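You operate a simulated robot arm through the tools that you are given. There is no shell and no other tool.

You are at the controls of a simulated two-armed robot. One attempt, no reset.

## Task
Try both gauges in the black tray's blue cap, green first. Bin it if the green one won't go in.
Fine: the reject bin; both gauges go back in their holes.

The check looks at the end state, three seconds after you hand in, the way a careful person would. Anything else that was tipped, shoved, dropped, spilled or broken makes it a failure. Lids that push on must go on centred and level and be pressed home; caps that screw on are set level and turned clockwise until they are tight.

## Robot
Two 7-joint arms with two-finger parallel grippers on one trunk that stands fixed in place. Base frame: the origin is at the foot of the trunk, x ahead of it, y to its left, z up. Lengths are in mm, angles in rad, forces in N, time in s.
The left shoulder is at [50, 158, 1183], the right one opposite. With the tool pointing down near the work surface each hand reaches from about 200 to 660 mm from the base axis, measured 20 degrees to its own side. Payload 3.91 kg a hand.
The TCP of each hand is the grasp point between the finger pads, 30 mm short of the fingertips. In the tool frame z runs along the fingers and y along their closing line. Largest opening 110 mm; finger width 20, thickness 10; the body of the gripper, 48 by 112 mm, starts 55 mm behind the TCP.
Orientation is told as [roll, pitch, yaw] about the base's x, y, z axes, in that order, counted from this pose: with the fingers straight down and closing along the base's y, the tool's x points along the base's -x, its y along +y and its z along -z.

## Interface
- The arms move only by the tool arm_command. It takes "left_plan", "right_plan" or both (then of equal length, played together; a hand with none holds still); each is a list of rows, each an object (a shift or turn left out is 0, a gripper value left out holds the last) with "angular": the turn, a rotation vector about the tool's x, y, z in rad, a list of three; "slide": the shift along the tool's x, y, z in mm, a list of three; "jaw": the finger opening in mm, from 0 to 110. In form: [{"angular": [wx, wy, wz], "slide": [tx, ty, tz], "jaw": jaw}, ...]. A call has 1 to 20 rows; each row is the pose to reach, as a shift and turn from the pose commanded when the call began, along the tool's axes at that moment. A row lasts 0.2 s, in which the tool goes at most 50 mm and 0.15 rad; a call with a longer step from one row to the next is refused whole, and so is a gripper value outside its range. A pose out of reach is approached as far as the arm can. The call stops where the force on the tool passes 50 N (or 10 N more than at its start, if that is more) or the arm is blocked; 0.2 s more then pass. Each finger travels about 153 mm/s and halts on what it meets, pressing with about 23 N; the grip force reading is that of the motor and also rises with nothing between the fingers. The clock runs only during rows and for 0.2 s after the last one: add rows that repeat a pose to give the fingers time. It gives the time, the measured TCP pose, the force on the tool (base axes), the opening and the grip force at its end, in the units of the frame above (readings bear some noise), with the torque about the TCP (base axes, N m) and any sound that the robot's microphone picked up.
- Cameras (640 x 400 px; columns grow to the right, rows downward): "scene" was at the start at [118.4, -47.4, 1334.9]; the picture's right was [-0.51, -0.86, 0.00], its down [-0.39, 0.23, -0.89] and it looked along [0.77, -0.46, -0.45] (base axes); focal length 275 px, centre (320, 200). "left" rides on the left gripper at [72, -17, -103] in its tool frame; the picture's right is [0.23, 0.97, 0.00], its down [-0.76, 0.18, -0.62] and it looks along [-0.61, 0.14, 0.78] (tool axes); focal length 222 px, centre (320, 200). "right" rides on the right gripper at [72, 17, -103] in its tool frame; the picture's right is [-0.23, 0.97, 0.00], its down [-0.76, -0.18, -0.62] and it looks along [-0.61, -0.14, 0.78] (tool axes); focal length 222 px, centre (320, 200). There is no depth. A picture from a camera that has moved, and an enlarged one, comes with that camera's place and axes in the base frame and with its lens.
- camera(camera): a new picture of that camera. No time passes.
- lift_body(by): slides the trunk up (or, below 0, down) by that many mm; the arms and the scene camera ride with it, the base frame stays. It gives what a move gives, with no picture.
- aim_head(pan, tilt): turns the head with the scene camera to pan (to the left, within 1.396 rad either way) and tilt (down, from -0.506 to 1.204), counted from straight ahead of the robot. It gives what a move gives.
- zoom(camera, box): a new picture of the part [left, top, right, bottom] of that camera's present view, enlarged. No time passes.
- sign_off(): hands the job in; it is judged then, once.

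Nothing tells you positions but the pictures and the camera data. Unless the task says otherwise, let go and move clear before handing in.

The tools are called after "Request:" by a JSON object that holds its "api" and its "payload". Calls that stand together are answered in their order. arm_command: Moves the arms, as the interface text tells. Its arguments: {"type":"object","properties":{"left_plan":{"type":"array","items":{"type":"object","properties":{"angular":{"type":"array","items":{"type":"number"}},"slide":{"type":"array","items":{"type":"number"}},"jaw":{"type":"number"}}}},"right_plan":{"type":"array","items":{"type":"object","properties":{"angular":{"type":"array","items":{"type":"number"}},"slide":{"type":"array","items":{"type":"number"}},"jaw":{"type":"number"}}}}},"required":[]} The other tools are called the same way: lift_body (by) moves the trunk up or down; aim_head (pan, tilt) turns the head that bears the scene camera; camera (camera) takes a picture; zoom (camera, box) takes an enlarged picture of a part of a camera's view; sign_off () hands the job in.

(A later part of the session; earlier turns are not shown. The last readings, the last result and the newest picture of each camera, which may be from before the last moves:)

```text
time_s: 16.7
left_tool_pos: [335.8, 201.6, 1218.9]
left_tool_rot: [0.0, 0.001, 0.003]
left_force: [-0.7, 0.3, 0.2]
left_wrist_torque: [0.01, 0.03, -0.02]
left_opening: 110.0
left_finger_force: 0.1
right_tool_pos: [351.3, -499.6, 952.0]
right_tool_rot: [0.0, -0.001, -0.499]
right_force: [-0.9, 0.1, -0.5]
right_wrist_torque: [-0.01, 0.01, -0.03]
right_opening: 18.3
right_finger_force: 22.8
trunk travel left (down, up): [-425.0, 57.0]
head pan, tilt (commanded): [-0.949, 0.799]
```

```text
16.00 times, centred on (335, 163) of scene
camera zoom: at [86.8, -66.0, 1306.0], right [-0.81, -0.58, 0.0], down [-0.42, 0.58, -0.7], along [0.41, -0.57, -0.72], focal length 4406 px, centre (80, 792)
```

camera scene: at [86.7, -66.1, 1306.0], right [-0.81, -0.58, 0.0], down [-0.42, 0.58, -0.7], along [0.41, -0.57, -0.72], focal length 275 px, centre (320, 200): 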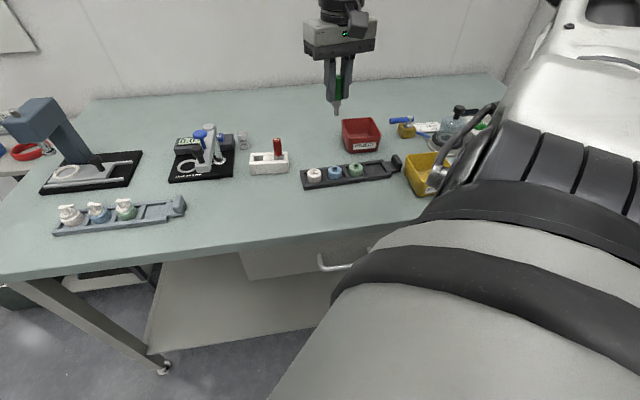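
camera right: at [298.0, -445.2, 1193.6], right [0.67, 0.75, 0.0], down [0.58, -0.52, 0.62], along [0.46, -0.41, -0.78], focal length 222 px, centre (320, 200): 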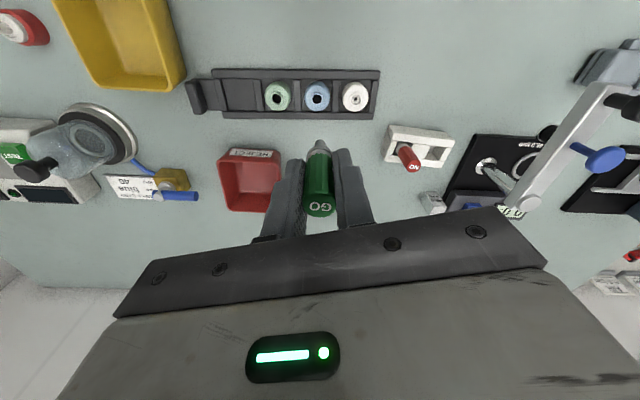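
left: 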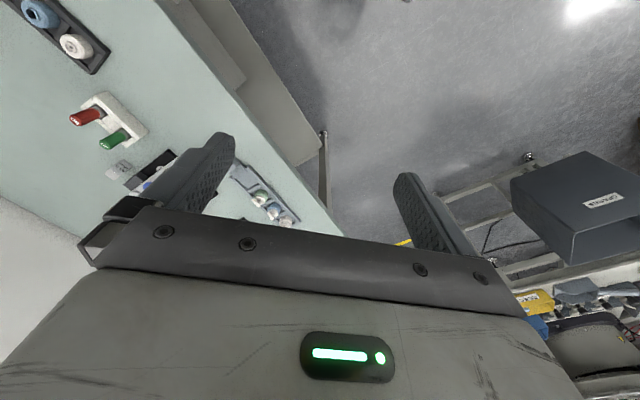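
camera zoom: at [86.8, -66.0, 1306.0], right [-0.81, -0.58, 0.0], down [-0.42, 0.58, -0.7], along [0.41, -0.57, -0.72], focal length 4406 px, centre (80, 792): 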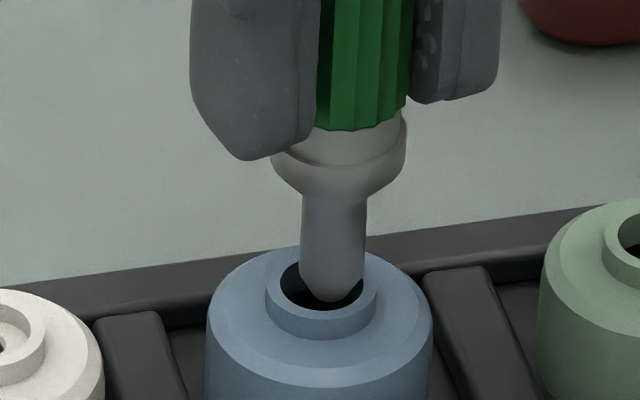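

The arm settled about 1.3 mm off to one side (tip just inside the mouth, no contact force). I'll correct that offset before going deeper.

Request:
{"api": "arm_command", "payload": {"right_plan": [{"slide": [-0.3, 0.7, 0]}, {"slide": [-0.5, 1.3, 0]}, {"slide": [-0.5, 1.3, 0]}]}}

Request:
{"api": "zoom", "payload": {"camera": "right", "box": [305, 125, 335, 150]}}

Request:
{"api": "zoom", "payload": {"camera": "scene", "box": [325, 153, 345, 173]}}

```text
time_s: 17.5
left_tool_pos: [337.0, 201.9, 1218.8]
left_tool_rot: [0.001, 0.0, 0.002]
left_force: [0.0, -0.2, 0.1]
left_wrist_torque: [-0.01, -0.01, 0.02]
left_opening: 109.9
left_finger_force: 0.1
right_tool_pos: [353.8, -499.7, 952.4]
right_tool_rot: [0.0, 0.0, -0.498]
right_force: [0.0, -0.5, -0.4]
right_wrist_torque: [0.01, -0.01, 0.02]
right_opening: 18.2
right_finger_force: 22.5
trunk travel left (down, up): [-425.0, 57.0]
head pan, tilt (commanded): [-0.949, 0.799]
```

```text
16.00 times, centred on (320, 138) of right
camera zoom: at [296.8, -449.9, 1055.6], right [0.67, 0.75, 0.0], down [0.58, -0.52, 0.62], along [0.46, -0.41, -0.78], focal length 3554 px, centre (320, 1200)
```

zoom: 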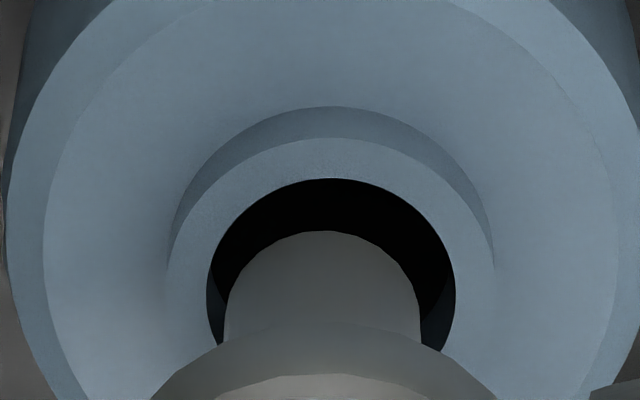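

```text
16.00 times, centred on (335, 163) of scene
camera zoom: at [86.8, -66.1, 1306.0], right [-0.81, -0.58, 0.0], down [-0.42, 0.58, -0.7], along [0.41, -0.57, -0.72], focal length 4406 px, centre (80, 792)
```

zoom: 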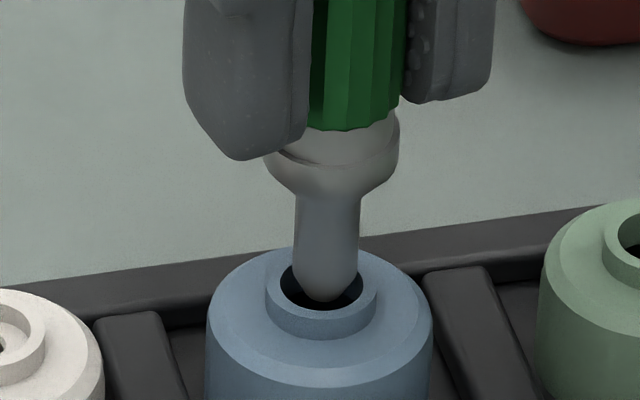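

Now centred within about 0.4 mm. I'll trim and go down a few millimetres at a time.

Request:
{"api": "arm_command", "payload": {"right_plan": [{"slide": [-0.3, 0.4, 0]}, {"slide": [-0.3, 0.4, 1.5]}, {"slide": [-0.3, 0.4, 3]}, {"slide": [-0.3, 0.4, 4]}]}}

Request:
{"api": "zoom", "payload": {"camera": "right", "box": [305, 125, 335, 150]}}

Request:
{"api": "zoom", "payload": {"camera": "scene", "box": [325, 153, 345, 173]}}

```text
time_s: 18.5
left_tool_pos: [336.9, 201.4, 1218.5]
left_tool_rot: [0.0, -0.001, 0.003]
left_force: [-0.2, -0.3, 0.4]
left_wrist_torque: [-0.03, -0.04, -0.01]
left_opening: 110.0
left_finger_force: 0.1
right_tool_pos: [353.9, -497.2, 948.7]
right_tool_rot: [0.0, 0.0, -0.499]
right_force: [0.8, -0.2, -1.1]
right_wrist_torque: [-0.03, 0.01, 0.0]
right_opening: 18.2
right_finger_force: 22.9
trunk travel left (down, up): [-425.0, 57.0]
head pan, tilt (commanded): [-0.949, 0.799]
```

```text
16.00 times, centred on (320, 138) of right
camera zoom: at [297.6, -449.3, 1051.7], right [0.67, 0.75, 0.0], down [0.58, -0.52, 0.62], along [0.46, -0.41, -0.78], focal length 3554 px, centre (320, 1200)
```

zoom: 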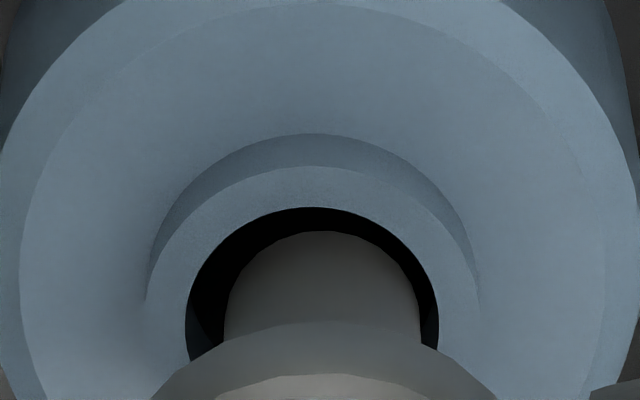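

```text
16.00 times, centred on (335, 163) of scene
camera zoom: at [86.8, -66.1, 1306.0], right [-0.81, -0.58, 0.0], down [-0.42, 0.58, -0.7], along [0.41, -0.57, -0.72], focal length 4406 px, centre (80, 792)
```

zoom: 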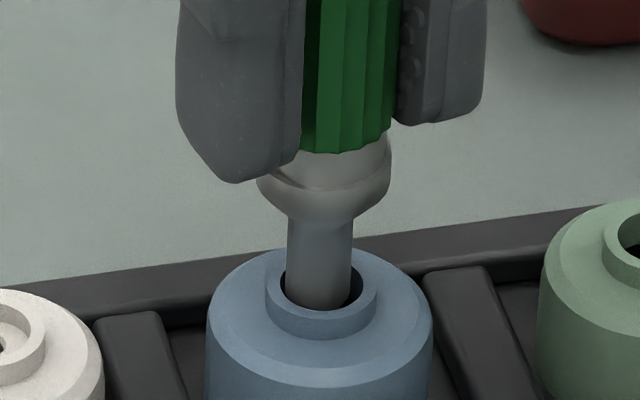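

Request:
{"api": "arm_command", "payload": {"right_plan": [{"slide": [0.1, -0.4, 1]}, {"slide": [0.1, -0.4, 2.5]}, {"slide": [0.1, -0.4, 4]}, {"slide": [0.1, -0.4, 4]}]}}

Request:
{"api": "zoom", "payload": {"camera": "right", "box": [305, 125, 335, 150]}}

Request:
{"api": "zoom", "payload": {"camera": "scene", "box": [325, 153, 345, 173]}}

```text
time_s: 19.5
left_tool_pos: [337.1, 202.3, 1219.2]
left_tool_rot: [0.001, 0.001, 0.001]
left_force: [-0.6, 0.3, 0.2]
left_wrist_torque: [-0.01, -0.04, 0.01]
left_opening: 109.7
left_finger_force: 0.1
right_tool_pos: [353.3, -497.6, 943.8]
right_tool_rot: [0.0, -0.001, -0.5]
right_force: [-0.7, 0.1, -1.5]
right_wrist_torque: [-0.01, -0.01, -0.02]
right_opening: 18.0
right_finger_force: 23.3
trunk travel left (down, up): [-425.0, 57.0]
head pan, tilt (commanded): [-0.949, 0.799]
```

```text
16.00 times, centred on (320, 138) of right
camera zoom: at [296.9, -449.5, 1047.8], right [0.67, 0.75, 0.0], down [0.58, -0.52, 0.62], along [0.47, -0.41, -0.78], focal length 3554 px, centre (320, 1200)
```

zoom: 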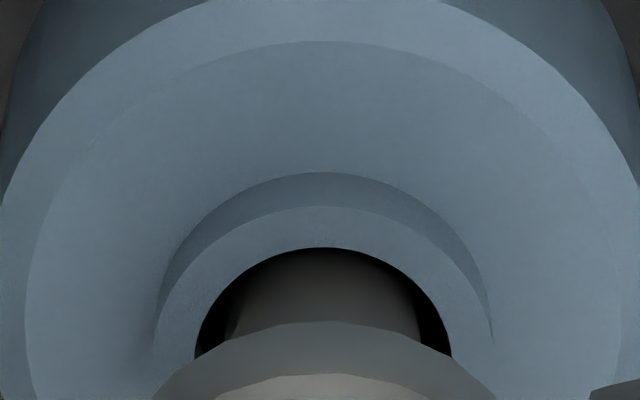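

```text
16.00 times, centred on (335, 163) of scene
camera zoom: at [86.8, -66.0, 1306.0], right [-0.81, -0.58, 0.0], down [-0.42, 0.58, -0.7], along [0.41, -0.57, -0.72], focal length 4406 px, centre (80, 792)
```

zoom: 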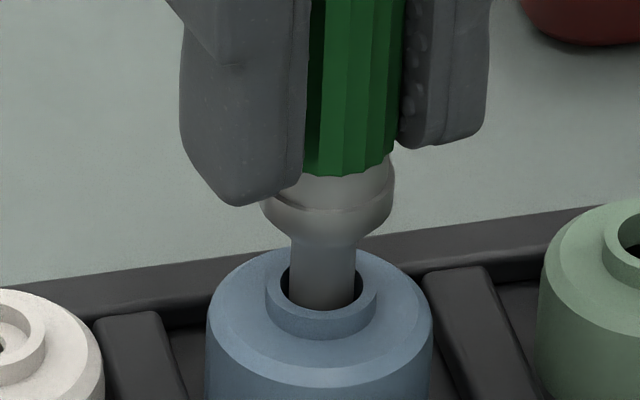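

The plug is centred and about 9 mm deep with no resistance. Continuing down in small steps.

Request:
{"api": "arm_command", "payload": {"right_plan": [{"slide": [0, 0, 1]}, {"slide": [0, 0, 2]}, {"slide": [0, 0, 3]}, {"slide": [0, 0, 3]}]}}

Request:
{"api": "zoom", "payload": {"camera": "scene", "box": [325, 153, 345, 173]}}

Request:
{"api": "zoom", "payload": {"camera": "right", "box": [305, 125, 335, 150]}}

```text
time_s: 20.5
left_tool_pos: [337.2, 201.4, 1217.9]
left_tool_rot: [0.0, 0.0, 0.003]
left_force: [0.1, 0.5, 0.6]
left_wrist_torque: [-0.01, 0.0, 0.01]
left_opening: 110.2
left_finger_force: 0.1
right_tool_pos: [352.7, -498.6, 940.5]
right_tool_rot: [-0.001, -0.001, -0.499]
right_force: [-0.1, -0.2, -0.9]
right_wrist_torque: [-0.02, 0.03, 0.01]
right_opening: 18.1
right_finger_force: 22.8
trunk travel left (down, up): [-425.0, 57.0]
head pan, tilt (commanded): [-0.949, 0.799]
```

```text
16.00 times, centred on (335, 163) of scene
camera zoom: at [86.8, -66.0, 1306.0], right [-0.81, -0.58, 0.0], down [-0.42, 0.58, -0.7], along [0.41, -0.57, -0.72], focal length 4406 px, centre (80, 792)
```

zoom: 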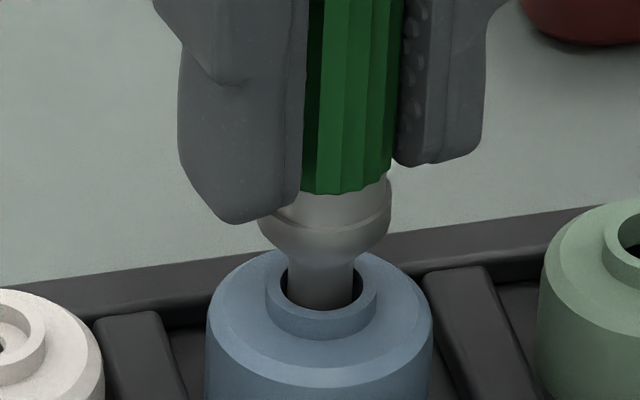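

```text
16.00 times, centred on (320, 138) of right
camera zoom: at [297.2, -449.5, 1044.4], right [0.67, 0.75, 0.0], down [0.58, -0.52, 0.62], along [0.47, -0.41, -0.78], focal length 3554 px, centre (320, 1200)
```

zoom: 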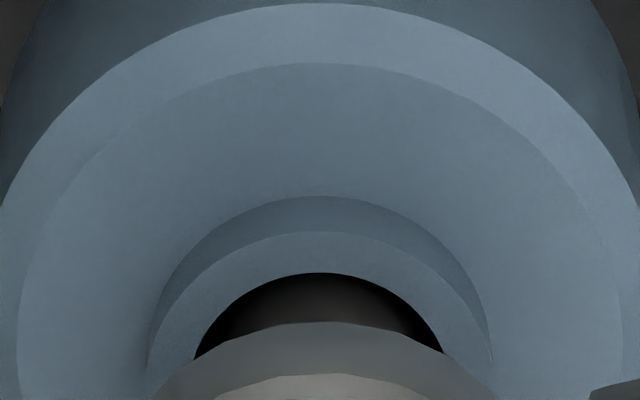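

Request:
{"api": "arm_command", "payload": {"right_plan": [{"slide": [0, 0, 1]}, {"slide": [0, 0, 2]}, {"slide": [0, 0, 3]}, {"slide": [0, 0, 3]}]}}

Request:
{"api": "zoom", "payload": {"camera": "scene", "box": [325, 153, 345, 173]}}

```text
time_s: 21.5
left_tool_pos: [337.6, 202.4, 1217.3]
left_tool_rot: [0.0, -0.001, 0.002]
left_force: [0.8, 0.2, -0.8]
left_wrist_torque: [0.02, 0.0, -0.01]
left_opening: 109.9
left_finger_force: 0.0
right_tool_pos: [353.2, -499.3, 936.9]
right_tool_rot: [0.0, -0.001, -0.5]
right_force: [-0.5, 0.4, -0.1]
right_wrist_torque: [-0.01, 0.01, 0.04]
right_opening: 18.3
right_finger_force: 23.1
trunk travel left (down, up): [-425.0, 57.0]
head pan, tilt (commanded): [-0.949, 0.799]
```

```text
16.00 times, centred on (335, 163) of scene
camera zoom: at [86.8, -66.0, 1306.0], right [-0.81, -0.58, 0.0], down [-0.42, 0.58, -0.7], along [0.41, -0.57, -0.72], focal length 4406 px, centre (80, 792)
```

zoom: 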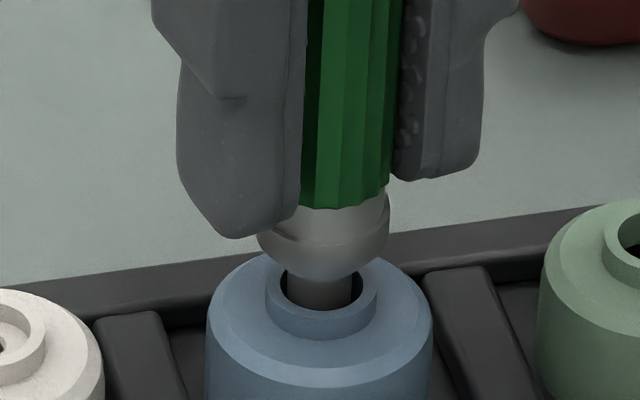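

Request:
{"api": "arm_command", "payload": {"right_plan": [{"slide": [0, 0, 1]}, {"slide": [0, 0, 2]}, {"slide": [0, 0, 2.5]}, {"slide": [0, 0, 2.5]}]}}

Request:
{"api": "zoom", "payload": {"camera": "scene", "box": [325, 153, 345, 173]}}

Request:
{"api": "zoom", "payload": {"camera": "right", "box": [290, 110, 350, 150]}}

```text
time_s: 22.5
left_tool_pos: [337.4, 201.0, 1219.1]
left_tool_rot: [0.001, 0.0, 0.002]
left_force: [-1.2, -0.6, -0.6]
left_wrist_torque: [0.0, 0.0, -0.02]
left_opening: 110.0
left_finger_force: 0.1
right_tool_pos: [352.8, -499.0, 936.0]
right_tool_rot: [0.0, -0.002, -0.5]
right_force: [0.6, -0.6, 3.4]
right_wrist_torque: [0.03, -0.03, 0.0]
right_opening: 18.0
right_finger_force: 23.3
trunk travel left (down, up): [-425.0, 57.0]
head pan, tilt (commanded): [-0.949, 0.799]
```

```text
16.00 times, centred on (335, 163) of scene
camera zoom: at [86.6, -65.7, 1306.1], right [-0.81, -0.58, 0.0], down [-0.42, 0.58, -0.7], along [0.41, -0.57, -0.72], focal length 4406 px, centre (80, 792)
```

zoom: 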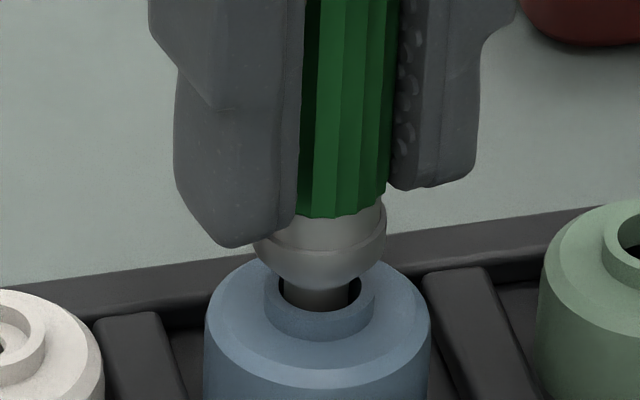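

```text
10.00 times, centred on (320, 130) of right
camera zoom: at [297.6, -449.4, 1039.9], right [0.67, 0.75, 0.0], down [0.58, -0.52, 0.62], along [0.47, -0.42, -0.78], focal length 2221 px, centre (320, 900)
```

zoom: 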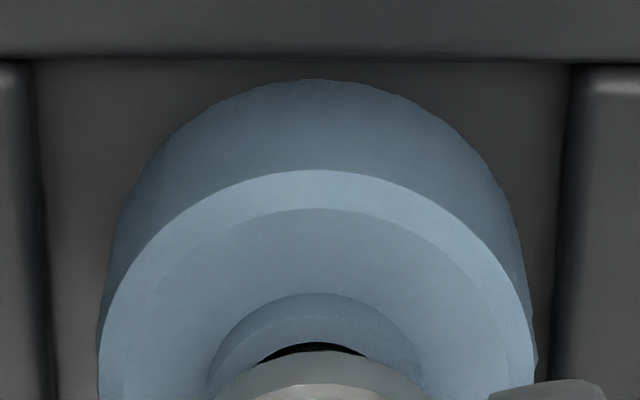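

Contact at about 17 mm depth with 3–4 N, collar not yet on the hub. I'll re-centre laterally first to tell a real stop from a sideways rub.

Request:
{"api": "arm_command", "payload": {"right_plan": [{"slide": [0.5, -0.4, 0]}, {"slide": [0.5, -0.4, 0]}, {"slide": [0.5, -0.4, 0]}]}}

Request:
{"api": "zoom", "payload": {"camera": "right", "box": [305, 125, 335, 150]}}

Request:
{"api": "zoom", "payload": {"camera": "scene", "box": [325, 153, 345, 173]}}

```text
time_s: 23.3
left_tool_pos: [336.8, 201.9, 1218.9]
left_tool_rot: [0.0, 0.0, 0.001]
left_force: [0.5, 0.9, -0.2]
left_wrist_torque: [0.03, 0.04, -0.06]
left_opening: 109.9
left_finger_force: 0.0
right_tool_pos: [353.1, -499.9, 935.6]
right_tool_rot: [-0.001, 0.001, -0.5]
right_force: [0.6, 0.0, 3.8]
right_wrist_torque: [-0.03, 0.0, 0.01]
right_opening: 18.0
right_finger_force: 23.0
trunk travel left (down, up): [-425.0, 57.0]
head pan, tilt (commanded): [-0.949, 0.799]
```

```text
16.00 times, centred on (320, 138) of right
camera zoom: at [296.8, -449.7, 1039.9], right [0.67, 0.75, 0.0], down [0.58, -0.52, 0.62], along [0.47, -0.42, -0.78], focal length 3554 px, centre (320, 1200)
```

zoom: 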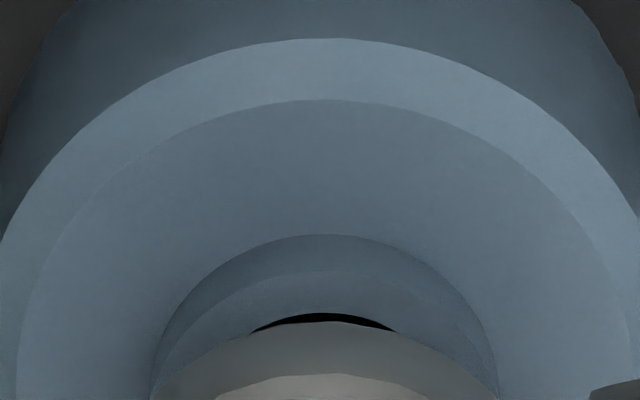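

```text
16.00 times, centred on (335, 163) of scene
camera zoom: at [86.6, -65.7, 1306.1], right [-0.81, -0.58, 0.0], down [-0.42, 0.58, -0.7], along [0.41, -0.57, -0.72], focal length 4406 px, centre (80, 792)
```

zoom: 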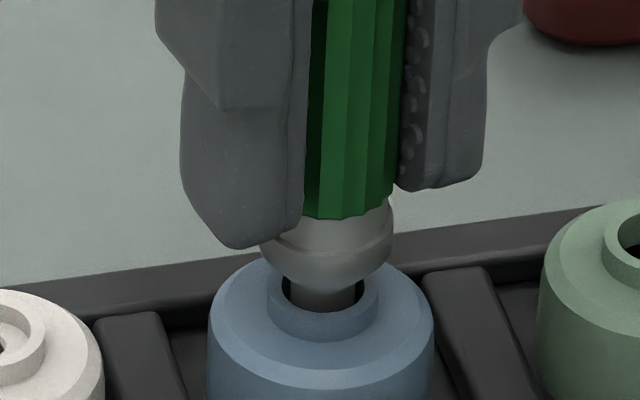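

Request:
{"api": "arm_command", "payload": {"right_plan": [{"slide": [0, 0, 1]}, {"slide": [0, 0, 2]}, {"slide": [0, 0, 2]}]}}

Request:
{"api": "zoom", "payload": {"camera": "right", "box": [305, 125, 335, 150]}}

Request:
{"api": "zoom", "payload": {"camera": "scene", "box": [320, 130, 350, 180]}}

```text
time_s: 24.1
left_tool_pos: [335.8, 201.7, 1218.2]
left_tool_rot: [-0.001, 0.002, 0.003]
left_force: [-1.4, 1.1, -0.1]
left_wrist_torque: [0.0, 0.01, 0.0]
left_opening: 109.9
left_finger_force: 0.0
right_tool_pos: [352.9, -499.3, 935.4]
right_tool_rot: [-0.001, -0.002, -0.499]
right_force: [0.3, 0.2, 12.8]
right_wrist_torque: [-0.02, -0.05, -0.01]
right_opening: 18.1
right_finger_force: 22.8
trunk travel left (down, up): [-425.0, 57.0]
head pan, tilt (commanded): [-0.949, 0.799]
```

```text
16.00 times, centred on (320, 138) of right
camera zoom: at [296.3, -449.2, 1039.1], right [0.67, 0.75, 0.0], down [0.58, -0.52, 0.63], along [0.47, -0.42, -0.78], focal length 3554 px, centre (320, 1200)
```

zoom: 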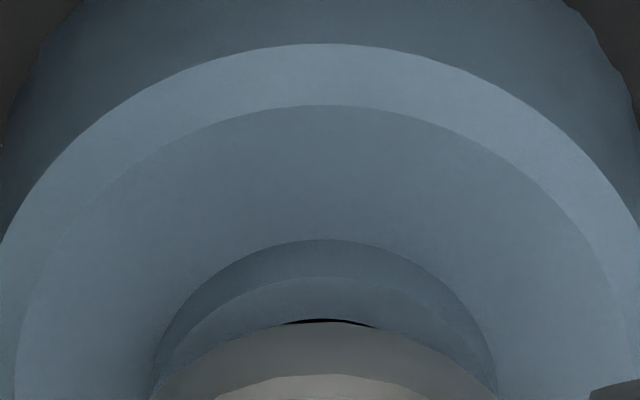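

```text
8.00 times, centred on (335, 155) of scene
camera zoom: at [86.0, -65.0, 1306.2], right [-0.81, -0.58, 0.0], down [-0.42, 0.58, -0.7], along [0.41, -0.57, -0.72], focal length 2203 px, centre (200, 560)
```

zoom: 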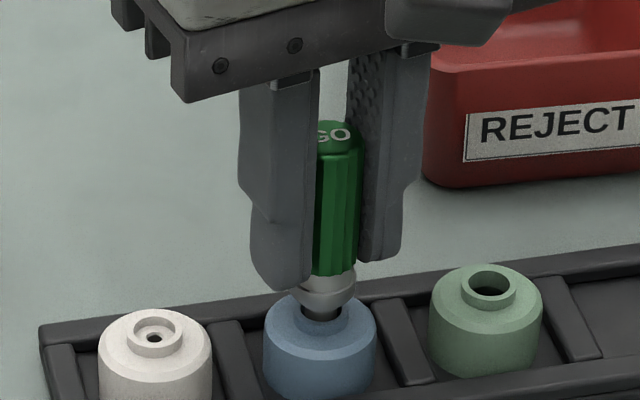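

The green plug stops hard at about 17–18 mm depth (12.8 N, no further travel), with the collar still ~4 mm off the hub. Before judging, I'll lift it out and look straight down into the bore to see what stopped it.

Request:
{"api": "arm_command", "payload": {"right_plan": [{"slide": [0, 0, -3]}, {"slide": [0, 0, -8]}, {"slide": [0, 0, -16]}, {"slide": [0, 0, -30]}, {"slide": [0, 0, -60]}, {"slide": [0, 0, -90]}, {"slide": [-36, -8, -90]}, {"slide": [-72, -17, -90]}, {"slide": [-72, -17, -90]}, {"slide": [-72, -17, -90]}]}}

Request:
{"api": "camera", "payload": {"camera": "right"}}

Request:
{"api": "zoom", "payload": {"camera": "right", "box": [300, 5, 340, 35]}}

Request:
{"api": "zoom", "payload": {"camera": "scene", "box": [290, 130, 390, 200]}}

```text
time_s: 26.3
left_tool_pos: [337.0, 201.3, 1217.6]
left_tool_rot: [0.0, 0.0, 0.002]
left_force: [-0.1, -0.9, 0.4]
left_wrist_torque: [0.0, -0.02, 0.0]
left_opening: 109.8
left_finger_force: 0.2
right_tool_pos: [409.6, -548.7, 1023.9]
right_tool_rot: [0.002, 0.001, -0.5]
right_force: [-0.1, -1.0, -0.5]
right_wrist_torque: [0.0, 0.0, 0.02]
right_opening: 18.2
right_finger_force: 23.4
trunk travel left (down, up): [-425.0, 57.0]
head pan, tilt (commanded): [-0.949, 0.799]
```

```text
taken
camera right: at [353.3, -499.0, 1127.1], right [0.67, 0.75, 0.0], down [0.58, -0.52, 0.62], along [0.46, -0.41, -0.78], focal length 222 px, centre (320, 200)
```

right: 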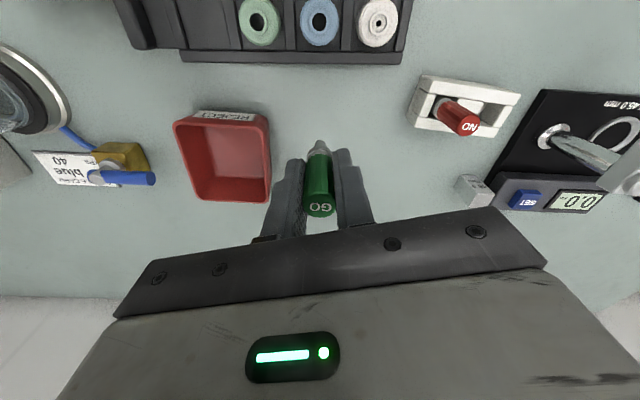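

```text
13.33 times, centred on (320, 20) of right
camera zoom: at [353.3, -499.0, 1127.1], right [0.67, 0.75, 0.0], down [0.58, -0.52, 0.62], along [0.46, -0.41, -0.78], focal length 2962 px, centre (320, 2600)
```

zoom: 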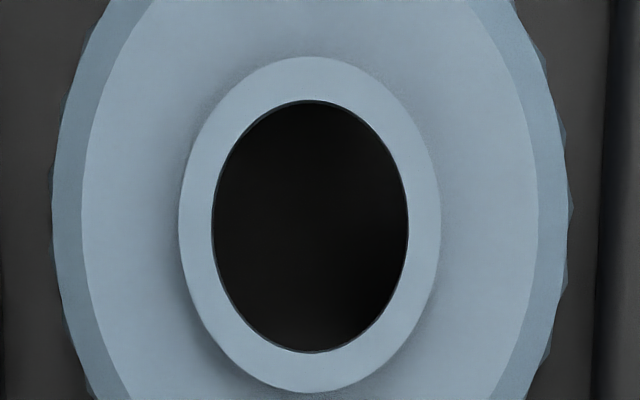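

```text
5.71 times, centred on (340, 165) of scene
camera zoom: at [86.9, -66.1, 1306.0], right [-0.81, -0.58, 0.0], down [-0.42, 0.58, -0.7], along [0.41, -0.57, -0.72], focal length 1574 px, centre (206, 400)
```

zoom: 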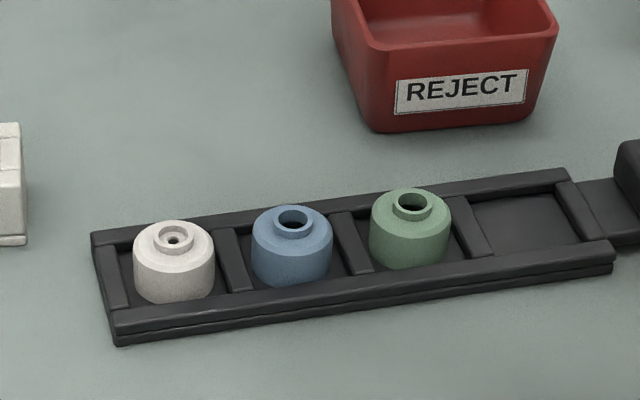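

Request:
{"api": "zoom", "payload": {"camera": "right", "box": [312, 10, 328, 28]}}

Request:
{"api": "zoom", "payload": {"camera": "right", "box": [240, 5, 280, 35]}}

Request:
{"api": "zoom", "payload": {"camera": "right", "box": [355, 5, 405, 45]}}

```text
16.00 times, centred on (320, 19) of right
camera zoom: at [353.3, -499.0, 1127.1], right [0.67, 0.75, 0.0], down [0.58, -0.52, 0.62], along [0.46, -0.41, -0.78], focal length 3554 px, centre (320, 3096)
```

zoom: 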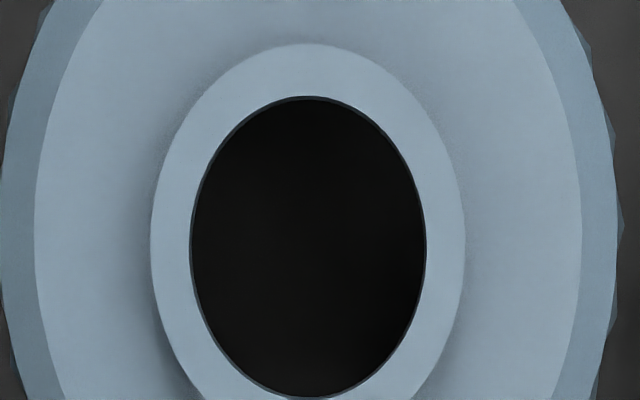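

```text
13.33 times, centred on (260, 20) of right
camera zoom: at [353.3, -499.0, 1127.1], right [0.67, 0.75, 0.0], down [0.58, -0.52, 0.62], along [0.46, -0.41, -0.78], focal length 2962 px, centre (1120, 2600)
```

zoom: 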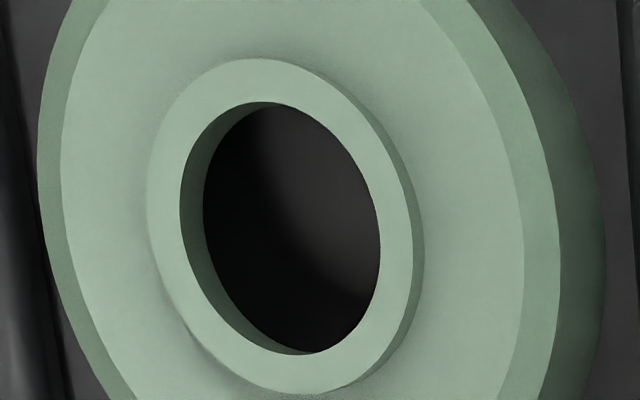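

```text
10.00 times, centred on (380, 25) of right
camera zoom: at [353.3, -499.0, 1127.1], right [0.67, 0.75, 0.0], down [0.58, -0.52, 0.62], along [0.46, -0.41, -0.78], focal length 2221 px, centre (-280, 1950)
```

zoom: 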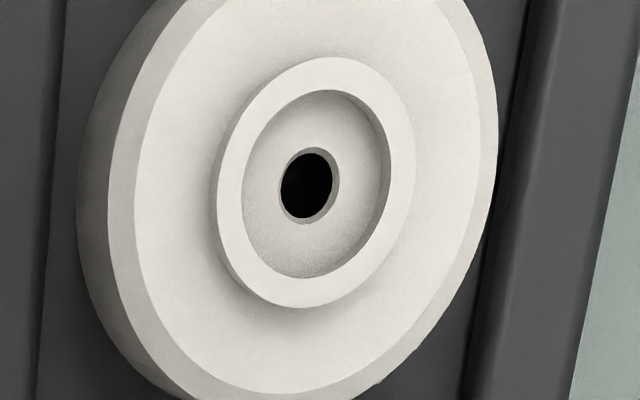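

Looking straight down, the blue bore is an open 12 mm hole with dark floor below; the white cap by contrast has a web. I'll shift sideways to view the blue cap's inside from the same angle as the green one for comparison.

Request:
{"api": "arm_command", "payload": {"right_plan": [{"slide": [-6, 25, 0]}, {"slide": [-11.5, 48.5, 0]}, {"slide": [-11.5, 48.5, 0]}, {"slide": [-11.5, 48.5, 0]}]}}

Request:
{"api": "zoom", "payload": {"camera": "right", "box": [180, 0, 340, 50]}}

Request:
{"api": "zoom", "payload": {"camera": "right", "box": [240, 5, 280, 35]}}

```text
time_s: 27.3
left_tool_pos: [337.3, 202.6, 1219.0]
left_tool_rot: [-0.001, 0.001, 0.002]
left_force: [-0.1, 1.0, 0.2]
left_wrist_torque: [-0.02, 0.0, 0.0]
left_opening: 110.1
left_finger_force: 0.0
right_tool_pos: [441.3, -510.4, 1023.5]
right_tool_rot: [0.0, -0.001, -0.5]
right_force: [-0.6, -0.2, -0.4]
right_wrist_torque: [0.0, 0.02, 0.01]
right_opening: 18.2
right_finger_force: 22.8
trunk travel left (down, up): [-425.0, 57.0]
head pan, tilt (commanded): [-0.949, 0.799]
```

```text
4.00 times, centred on (260, 25) of right
camera zoom: at [386.1, -461.0, 1127.0], right [0.67, 0.75, 0.0], down [0.58, -0.52, 0.62], along [0.47, -0.41, -0.78], focal length 888 px, centre (560, 900)
```

zoom: 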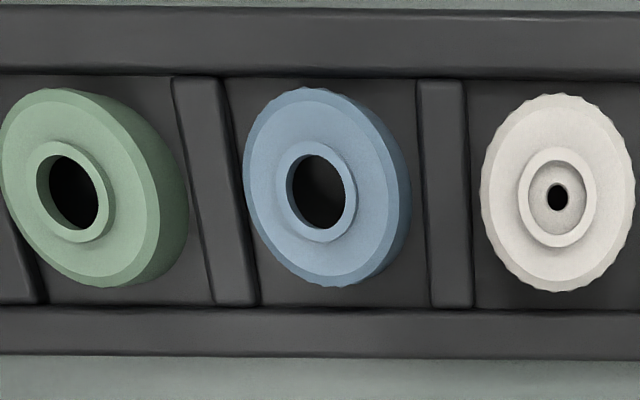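

```text
13.33 times, centred on (260, 20) of right
camera zoom: at [386.1, -461.0, 1127.0], right [0.67, 0.75, 0.0], down [0.58, -0.52, 0.62], along [0.47, -0.41, -0.78], focal length 2962 px, centre (1120, 2600)
```

zoom: 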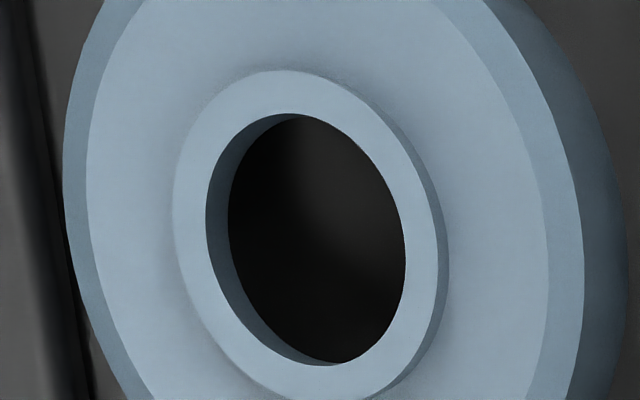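

Blue and green caps look identical inside: open through-bores with no web, so the green plug did go in and bottomed. I'll now take the green gauge back to its hole, going high over the red one.

Request:
{"api": "arm_command", "payload": {"right_plan": [{"slide": [0, 0, -30]}, {"slide": [-7, 30, -30]}, {"slide": [-14, 61, -30]}, {"slide": [-21, 91, -30]}, {"slide": [-28.1, 120.9, -30]}, {"slide": [-28.1, 120.9, -10]}, {"slide": [-28.1, 120.9, 20]}, {"slide": [-28.1, 120.9, 20]}, {"slide": [-28.1, 120.9, 20]}]}}

Request:
{"api": "zoom", "payload": {"camera": "right", "box": [260, 70, 380, 160]}}

Request:
{"api": "zoom", "payload": {"camera": "scene", "box": [235, 110, 305, 180]}}

```text
time_s: 29.3
left_tool_pos: [336.7, 201.2, 1217.9]
left_tool_rot: [0.001, 0.0, 0.002]
left_force: [0.4, -0.2, -0.7]
left_wrist_torque: [-0.02, 0.04, -0.02]
left_opening: 109.9
left_finger_force: 0.0
right_tool_pos: [523.9, -419.9, 1003.8]
right_tool_rot: [0.0, -0.001, -0.499]
right_force: [-0.8, 0.0, -0.4]
right_wrist_torque: [0.0, -0.04, -0.02]
right_opening: 17.8
right_finger_force: 23.5
trunk travel left (down, up): [-425.0, 57.0]
head pan, tilt (commanded): [-0.949, 0.799]
```

```text
4.44 times, centred on (320, 115) of right
camera zoom: at [468.0, -370.2, 1108.1], right [0.67, 0.75, 0.0], down [0.58, -0.52, 0.62], along [0.47, -0.41, -0.78], focal length 987 px, centre (320, 578)
```

zoom: 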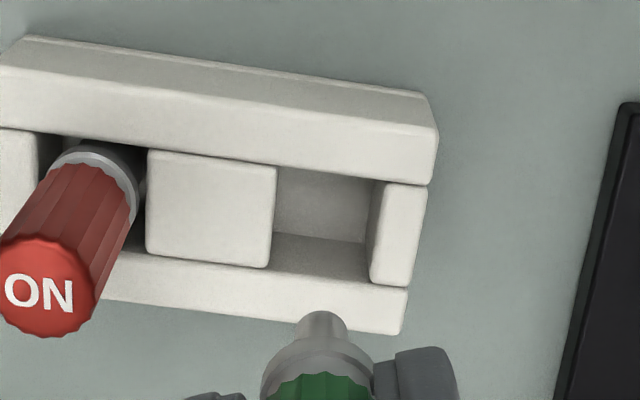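

```text
5.71 times, centred on (270, 145) of scene
camera zoom: at [86.8, -66.1, 1306.0], right [-0.81, -0.58, 0.0], down [-0.42, 0.58, -0.7], along [0.41, -0.57, -0.72], focal length 1574 px, centre (606, 514)
```

zoom: 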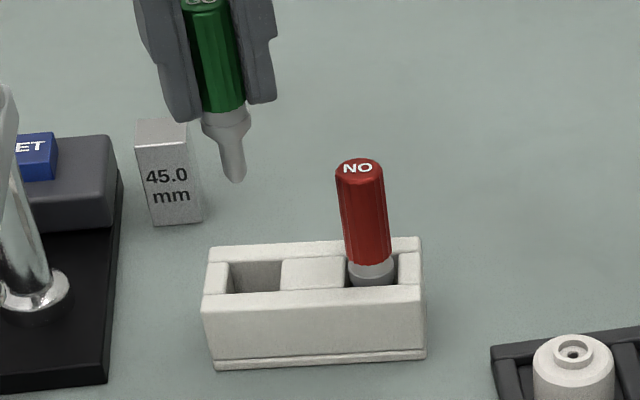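

Request:
{"api": "arm_command", "payload": {"right_plan": [{"slide": [0.5, 2.0, 10]}, {"slide": [0.5, 2.0, 25]}, {"slide": [0.5, 2.0, 25]}, {"slide": [0.5, 2.0, 25]}]}}

Request:
{"api": "zoom", "payload": {"camera": "right", "box": [270, 80, 370, 155]}}

Request:
{"api": "zoom", "payload": {"camera": "scene", "box": [245, 120, 295, 180]}}

```text
time_s: 30.3
left_tool_pos: [337.7, 201.8, 1218.1]
left_tool_rot: [-0.001, 0.001, 0.002]
left_force: [0.3, 0.0, -0.6]
left_wrist_torque: [0.03, -0.01, 0.0]
left_opening: 109.8
left_finger_force: 0.1
right_tool_pos: [525.4, -417.5, 978.0]
right_tool_rot: [0.0, 0.001, -0.501]
right_force: [0.1, 0.4, -0.4]
right_wrist_torque: [0.01, 0.0, -0.05]
right_opening: 18.0
right_finger_force: 22.7
trunk travel left (down, up): [-425.0, 57.0]
head pan, tilt (commanded): [-0.949, 0.799]
```

```text
5.33 times, centred on (320, 118) of right
camera zoom: at [468.8, -368.0, 1082.0], right [0.67, 0.75, 0.0], down [0.58, -0.52, 0.62], along [0.46, -0.41, -0.78], focal length 1185 px, centre (320, 640)
```

zoom: 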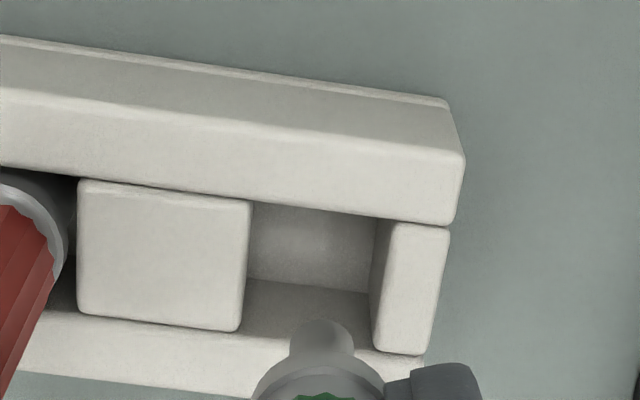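

```text
6.67 times, centred on (270, 150) of scene
camera zoom: at [86.8, -66.1, 1306.0], right [-0.81, -0.58, 0.0], down [-0.42, 0.58, -0.7], along [0.41, -0.57, -0.72], focal length 1836 px, centre (653, 533)
```

zoom: 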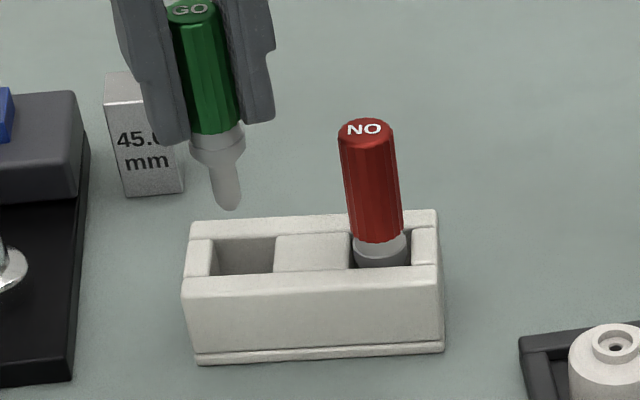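

Request:
{"api": "arm_command", "payload": {"right_plan": [{"slide": [0.2, -0.2, 15]}, {"slide": [0.2, -0.2, 28]}, {"slide": [0.2, -0.2, 38]}, {"slide": [0.2, -0.2, 45]}, {"slide": [0.2, -0.2, 45]}]}}

Request:
{"api": "zoom", "payload": {"camera": "right", "box": [220, 70, 420, 195]}}

Request:
{"api": "zoom", "payload": {"camera": "scene", "box": [245, 120, 295, 180]}}

```text
time_s: 31.5
left_tool_pos: [337.9, 202.3, 1218.0]
left_tool_rot: [0.001, 0.0, 0.004]
left_force: [0.3, 0.0, 0.7]
left_wrist_torque: [-0.05, -0.01, -0.02]
left_opening: 110.0
left_finger_force: 0.0
right_tool_pos: [524.8, -417.9, 932.1]
right_tool_rot: [-0.001, 0.0, -0.501]
right_force: [0.0, 0.8, -0.7]
right_wrist_torque: [0.04, 0.01, 0.01]
right_opening: 17.9
right_finger_force: 23.1
trunk travel left (down, up): [-425.0, 57.0]
head pan, tilt (commanded): [-0.949, 0.799]
```

```text
3.20 times, centred on (320, 132) of right
camera zoom: at [468.6, -367.9, 1036.0], right [0.67, 0.75, 0.0], down [0.58, -0.52, 0.62], along [0.46, -0.41, -0.78], focal length 711 px, centre (320, 416)
```

zoom: 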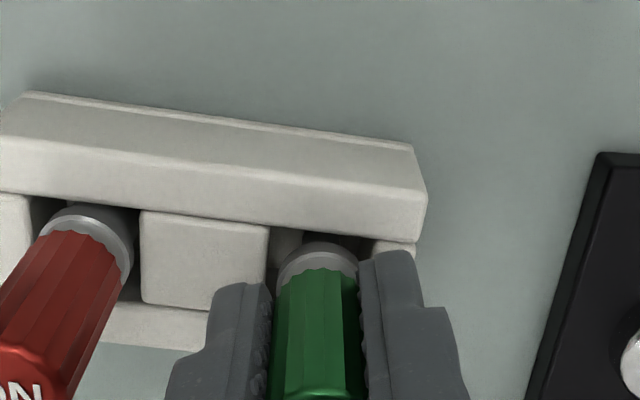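

```text
6.67 times, centred on (270, 150) of scene
camera zoom: at [86.8, -66.0, 1306.0], right [-0.81, -0.58, 0.0], down [-0.42, 0.58, -0.7], along [0.41, -0.57, -0.72], focal length 1836 px, centre (653, 533)
```

zoom: 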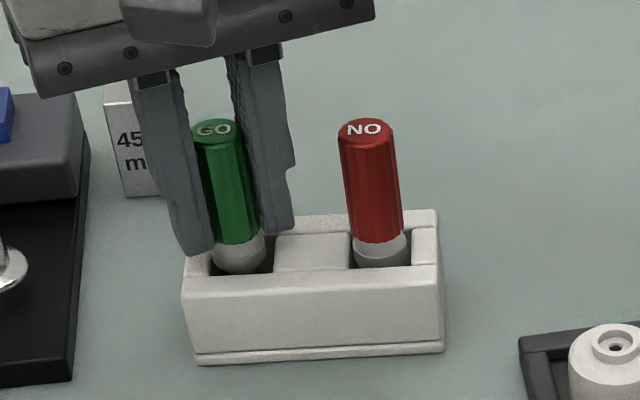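

Request:
{"api": "arm_command", "payload": {"right_plan": [{"slide": [0, 0, 1.2]}, {"slide": [0, 0, 2.4]}, {"slide": [0, 0, 2.4]}]}}

```text
time_s: 32.3
left_tool_pos: [337.5, 202.3, 1218.6]
left_tool_rot: [0.001, -0.001, 0.002]
left_force: [-0.7, -0.1, -0.2]
left_wrist_torque: [0.02, 0.02, -0.04]
left_opening: 110.0
left_finger_force: 0.2
right_tool_pos: [524.0, -416.9, 930.6]
right_tool_rot: [0.0, 0.0, -0.498]
right_force: [-0.6, -0.8, -1.2]
right_wrist_torque: [0.02, 0.02, 0.01]
right_opening: 18.2
right_finger_force: 22.9
trunk travel left (down, up): [-425.0, 57.0]
head pan, tilt (commanded): [-0.949, 0.799]
```

Request:
{"api": "arm_command", "payload": {"right_plan": [{"slide": [0, 0, 0.8]}, {"slide": [0, 0, 0.8]}]}}

Request:
{"api": "zoom", "payload": {"camera": "right", "box": [220, 70, 420, 195]}}

```text
time_s: 32.9
left_tool_pos: [337.5, 201.7, 1219.7]
left_tool_rot: [-0.001, 0.0, 0.002]
left_force: [-0.4, 0.5, -0.8]
left_wrist_torque: [0.02, -0.01, 0.01]
left_opening: 110.0
left_finger_force: 0.0
right_tool_pos: [524.4, -417.5, 930.3]
right_tool_rot: [-0.001, -0.003, -0.5]
right_force: [-0.5, 0.3, -0.9]
right_wrist_torque: [0.03, 0.03, -0.02]
right_opening: 18.2
right_finger_force: 22.7
trunk travel left (down, up): [-425.0, 57.0]
head pan, tilt (commanded): [-0.949, 0.799]
```

```text
3.20 times, centred on (320, 132) of right
camera zoom: at [468.5, -367.7, 1033.6], right [0.67, 0.75, 0.0], down [0.58, -0.52, 0.62], along [0.47, -0.41, -0.78], focal length 711 px, centre (320, 416)
```

zoom: 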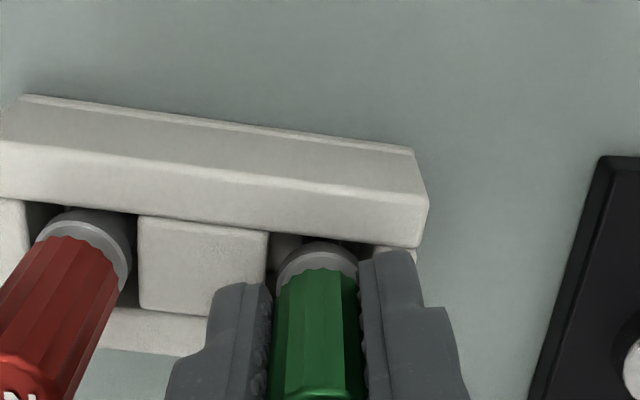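

Request:
{"api": "arm_command", "payload": {"right_plan": [{"slide": [0, 0, 0.7]}, {"slide": [0, 0, 0.7]}]}}

```text
time_s: 33.5
left_tool_pos: [336.1, 201.8, 1219.3]
left_tool_rot: [0.002, 0.0, 0.002]
left_force: [-0.2, -0.1, -0.2]
left_wrist_torque: [0.03, 0.03, 0.02]
left_opening: 110.0
left_finger_force: 0.0
right_tool_pos: [525.5, -418.1, 930.4]
right_tool_rot: [0.001, 0.0, -0.498]
right_force: [0.4, -0.3, -0.6]
right_wrist_torque: [0.01, -0.01, 0.03]
right_opening: 17.9
right_finger_force: 23.0
trunk travel left (down, up): [-425.0, 57.0]
head pan, tilt (commanded): [-0.949, 0.799]
```

Request:
{"api": "arm_command", "payload": {"right_plan": [{"slide": [0, 0, 0.7]}, {"slide": [0, 0, 0.7]}]}}

Request:
{"api": "zoom", "payload": {"camera": "right", "box": [220, 70, 420, 195]}}

```text
time_s: 34.1
left_tool_pos: [336.0, 202.0, 1218.3]
left_tool_rot: [-0.001, -0.001, 0.003]
left_force: [0.5, 0.2, 0.1]
left_wrist_torque: [0.0, -0.03, 0.01]
left_opening: 109.9
left_finger_force: 0.1
right_tool_pos: [524.1, -417.5, 928.6]
right_tool_rot: [0.003, -0.002, -0.5]
right_force: [0.0, -0.7, 4.1]
right_wrist_torque: [-0.01, -0.03, 0.04]
right_opening: 18.2
right_finger_force: 23.0
trunk travel left (down, up): [-425.0, 57.0]
head pan, tilt (commanded): [-0.949, 0.799]
```

```text
3.20 times, centred on (320, 132) of right
camera zoom: at [468.1, -367.7, 1033.2], right [0.67, 0.75, 0.0], down [0.58, -0.52, 0.62], along [0.47, -0.41, -0.78], focal length 711 px, centre (320, 416)
```

zoom: 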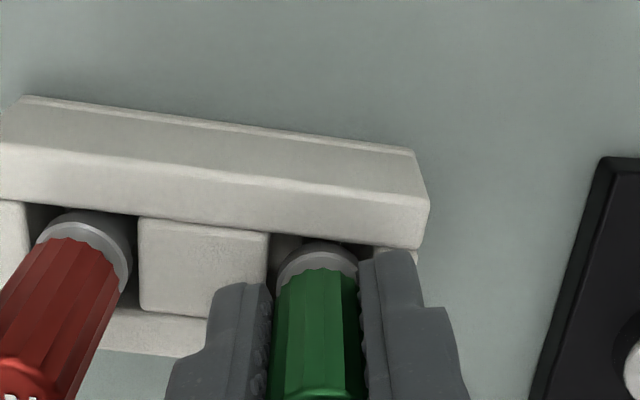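

The green gauge is seated (light 4 N contact at its original height). Releasing and rising.

Request:
{"api": "arm_command", "payload": {"right_plan": [{"slide": [0, 0, -0.7]}, {"slide": [0, 0, -0.7], "jaw": 30}, {"slide": [0, 0, -0.7], "jaw": 46}, {"slide": [0, 0, -0.7], "jaw": 46}]}}

Request:
{"api": "zoom", "payload": {"camera": "right", "box": [220, 70, 420, 195]}}

Request:
{"api": "zoom", "payload": {"camera": "scene", "box": [245, 120, 295, 180]}}

```text
time_s: 35.1
left_tool_pos: [336.6, 201.0, 1217.4]
left_tool_rot: [0.0, 0.0, 0.002]
left_force: [-0.7, -0.2, 0.7]
left_wrist_torque: [-0.02, 0.0, -0.02]
left_opening: 109.9
left_finger_force: 0.1
right_tool_pos: [524.8, -416.9, 928.0]
right_tool_rot: [0.0, 0.002, -0.499]
right_force: [-0.8, -0.2, 0.4]
right_wrist_torque: [0.03, -0.03, -0.01]
right_opening: 45.8
right_finger_force: 0.0
trunk travel left (down, up): [-425.0, 57.0]
head pan, tilt (commanded): [-0.949, 0.799]
```

```text
3.20 times, centred on (320, 132) of right
camera zoom: at [468.3, -367.5, 1033.1], right [0.67, 0.75, 0.0], down [0.58, -0.52, 0.62], along [0.47, -0.41, -0.78], focal length 711 px, centre (320, 416)
```

zoom: 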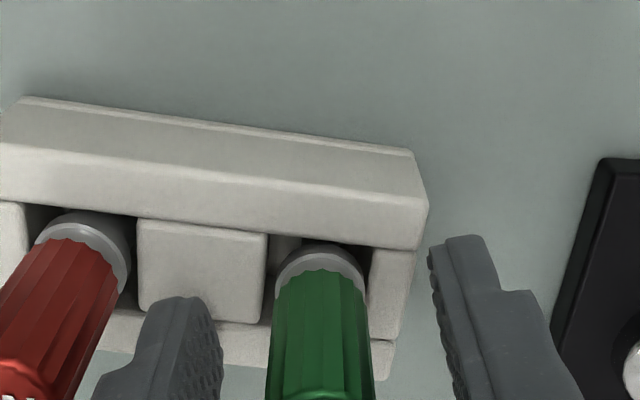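

```text
6.67 times, centred on (270, 150) of scene
camera zoom: at [86.7, -66.0, 1306.0], right [-0.81, -0.58, 0.0], down [-0.42, 0.58, -0.7], along [0.41, -0.57, -0.72], focal length 1836 px, centre (653, 533)
```

zoom: 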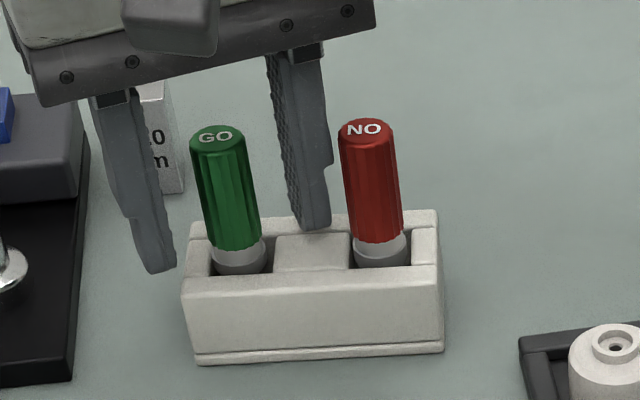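

The green gauge is back in its hole, standing like before. I'll rise and move over the red gauge.

Request:
{"api": "arm_command", "payload": {"right_plan": [{"slide": [0, 0, -20]}, {"slide": [0, 0, -45]}, {"slide": [0, 0, -75]}, {"slide": [9, -24, -75]}, {"slide": [18, -47, -75]}, {"slide": [18, -47, -75]}, {"slide": [18, -47, -75]}]}}

Request:
{"api": "zoom", "payload": {"camera": "right", "box": [260, 80, 400, 180]}}

Request:
{"api": "zoom", "payload": {"camera": "scene", "box": [235, 100, 315, 190]}}

```text
time_s: 36.7
left_tool_pos: [336.5, 201.2, 1217.6]
left_tool_rot: [0.0, -0.001, 0.001]
left_force: [-0.4, 0.2, -0.3]
left_wrist_torque: [-0.04, -0.01, -0.02]
left_opening: 110.0
left_finger_force: 0.1
right_tool_pos: [486.2, -451.1, 1007.3]
right_tool_rot: [-0.001, 0.0, -0.5]
right_force: [-0.1, 0.4, 0.3]
right_wrist_torque: [0.02, 0.02, -0.01]
right_opening: 46.1
right_finger_force: 0.1
trunk travel left (down, up): [-425.0, 57.0]
head pan, tilt (commanded): [-0.949, 0.799]
```

```text
4.00 times, centred on (330, 130) of right
camera zoom: at [429.6, -401.4, 1110.1], right [0.67, 0.75, 0.0], down [0.58, -0.52, 0.62], along [0.47, -0.41, -0.78], focal length 888 px, centre (280, 480)
```

zoom: 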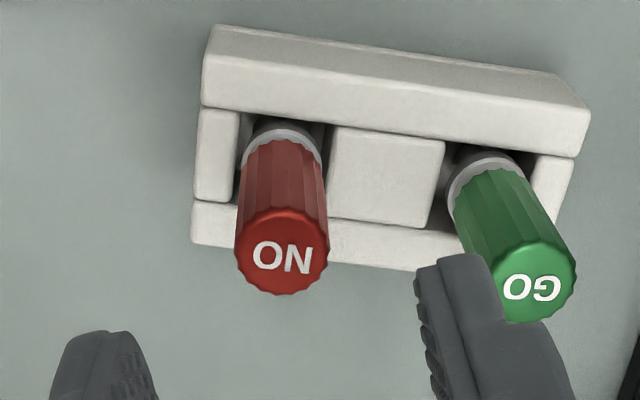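

```text
4.44 times, centred on (275, 145) of scene
camera zoom: at [86.7, -66.0, 1306.0], right [-0.81, -0.58, 0.0], down [-0.42, 0.58, -0.7], along [0.41, -0.57, -0.72], focal length 1224 px, centre (520, 444)
```

zoom: 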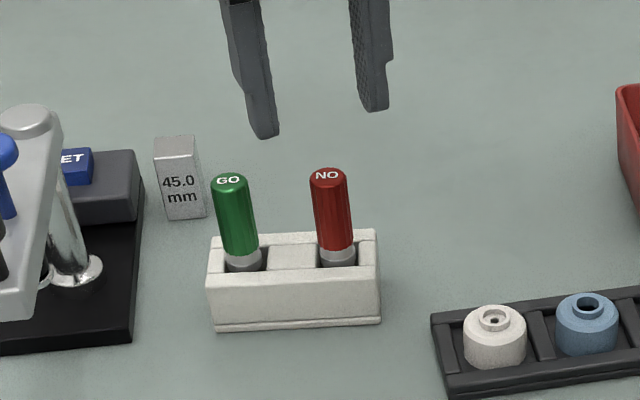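

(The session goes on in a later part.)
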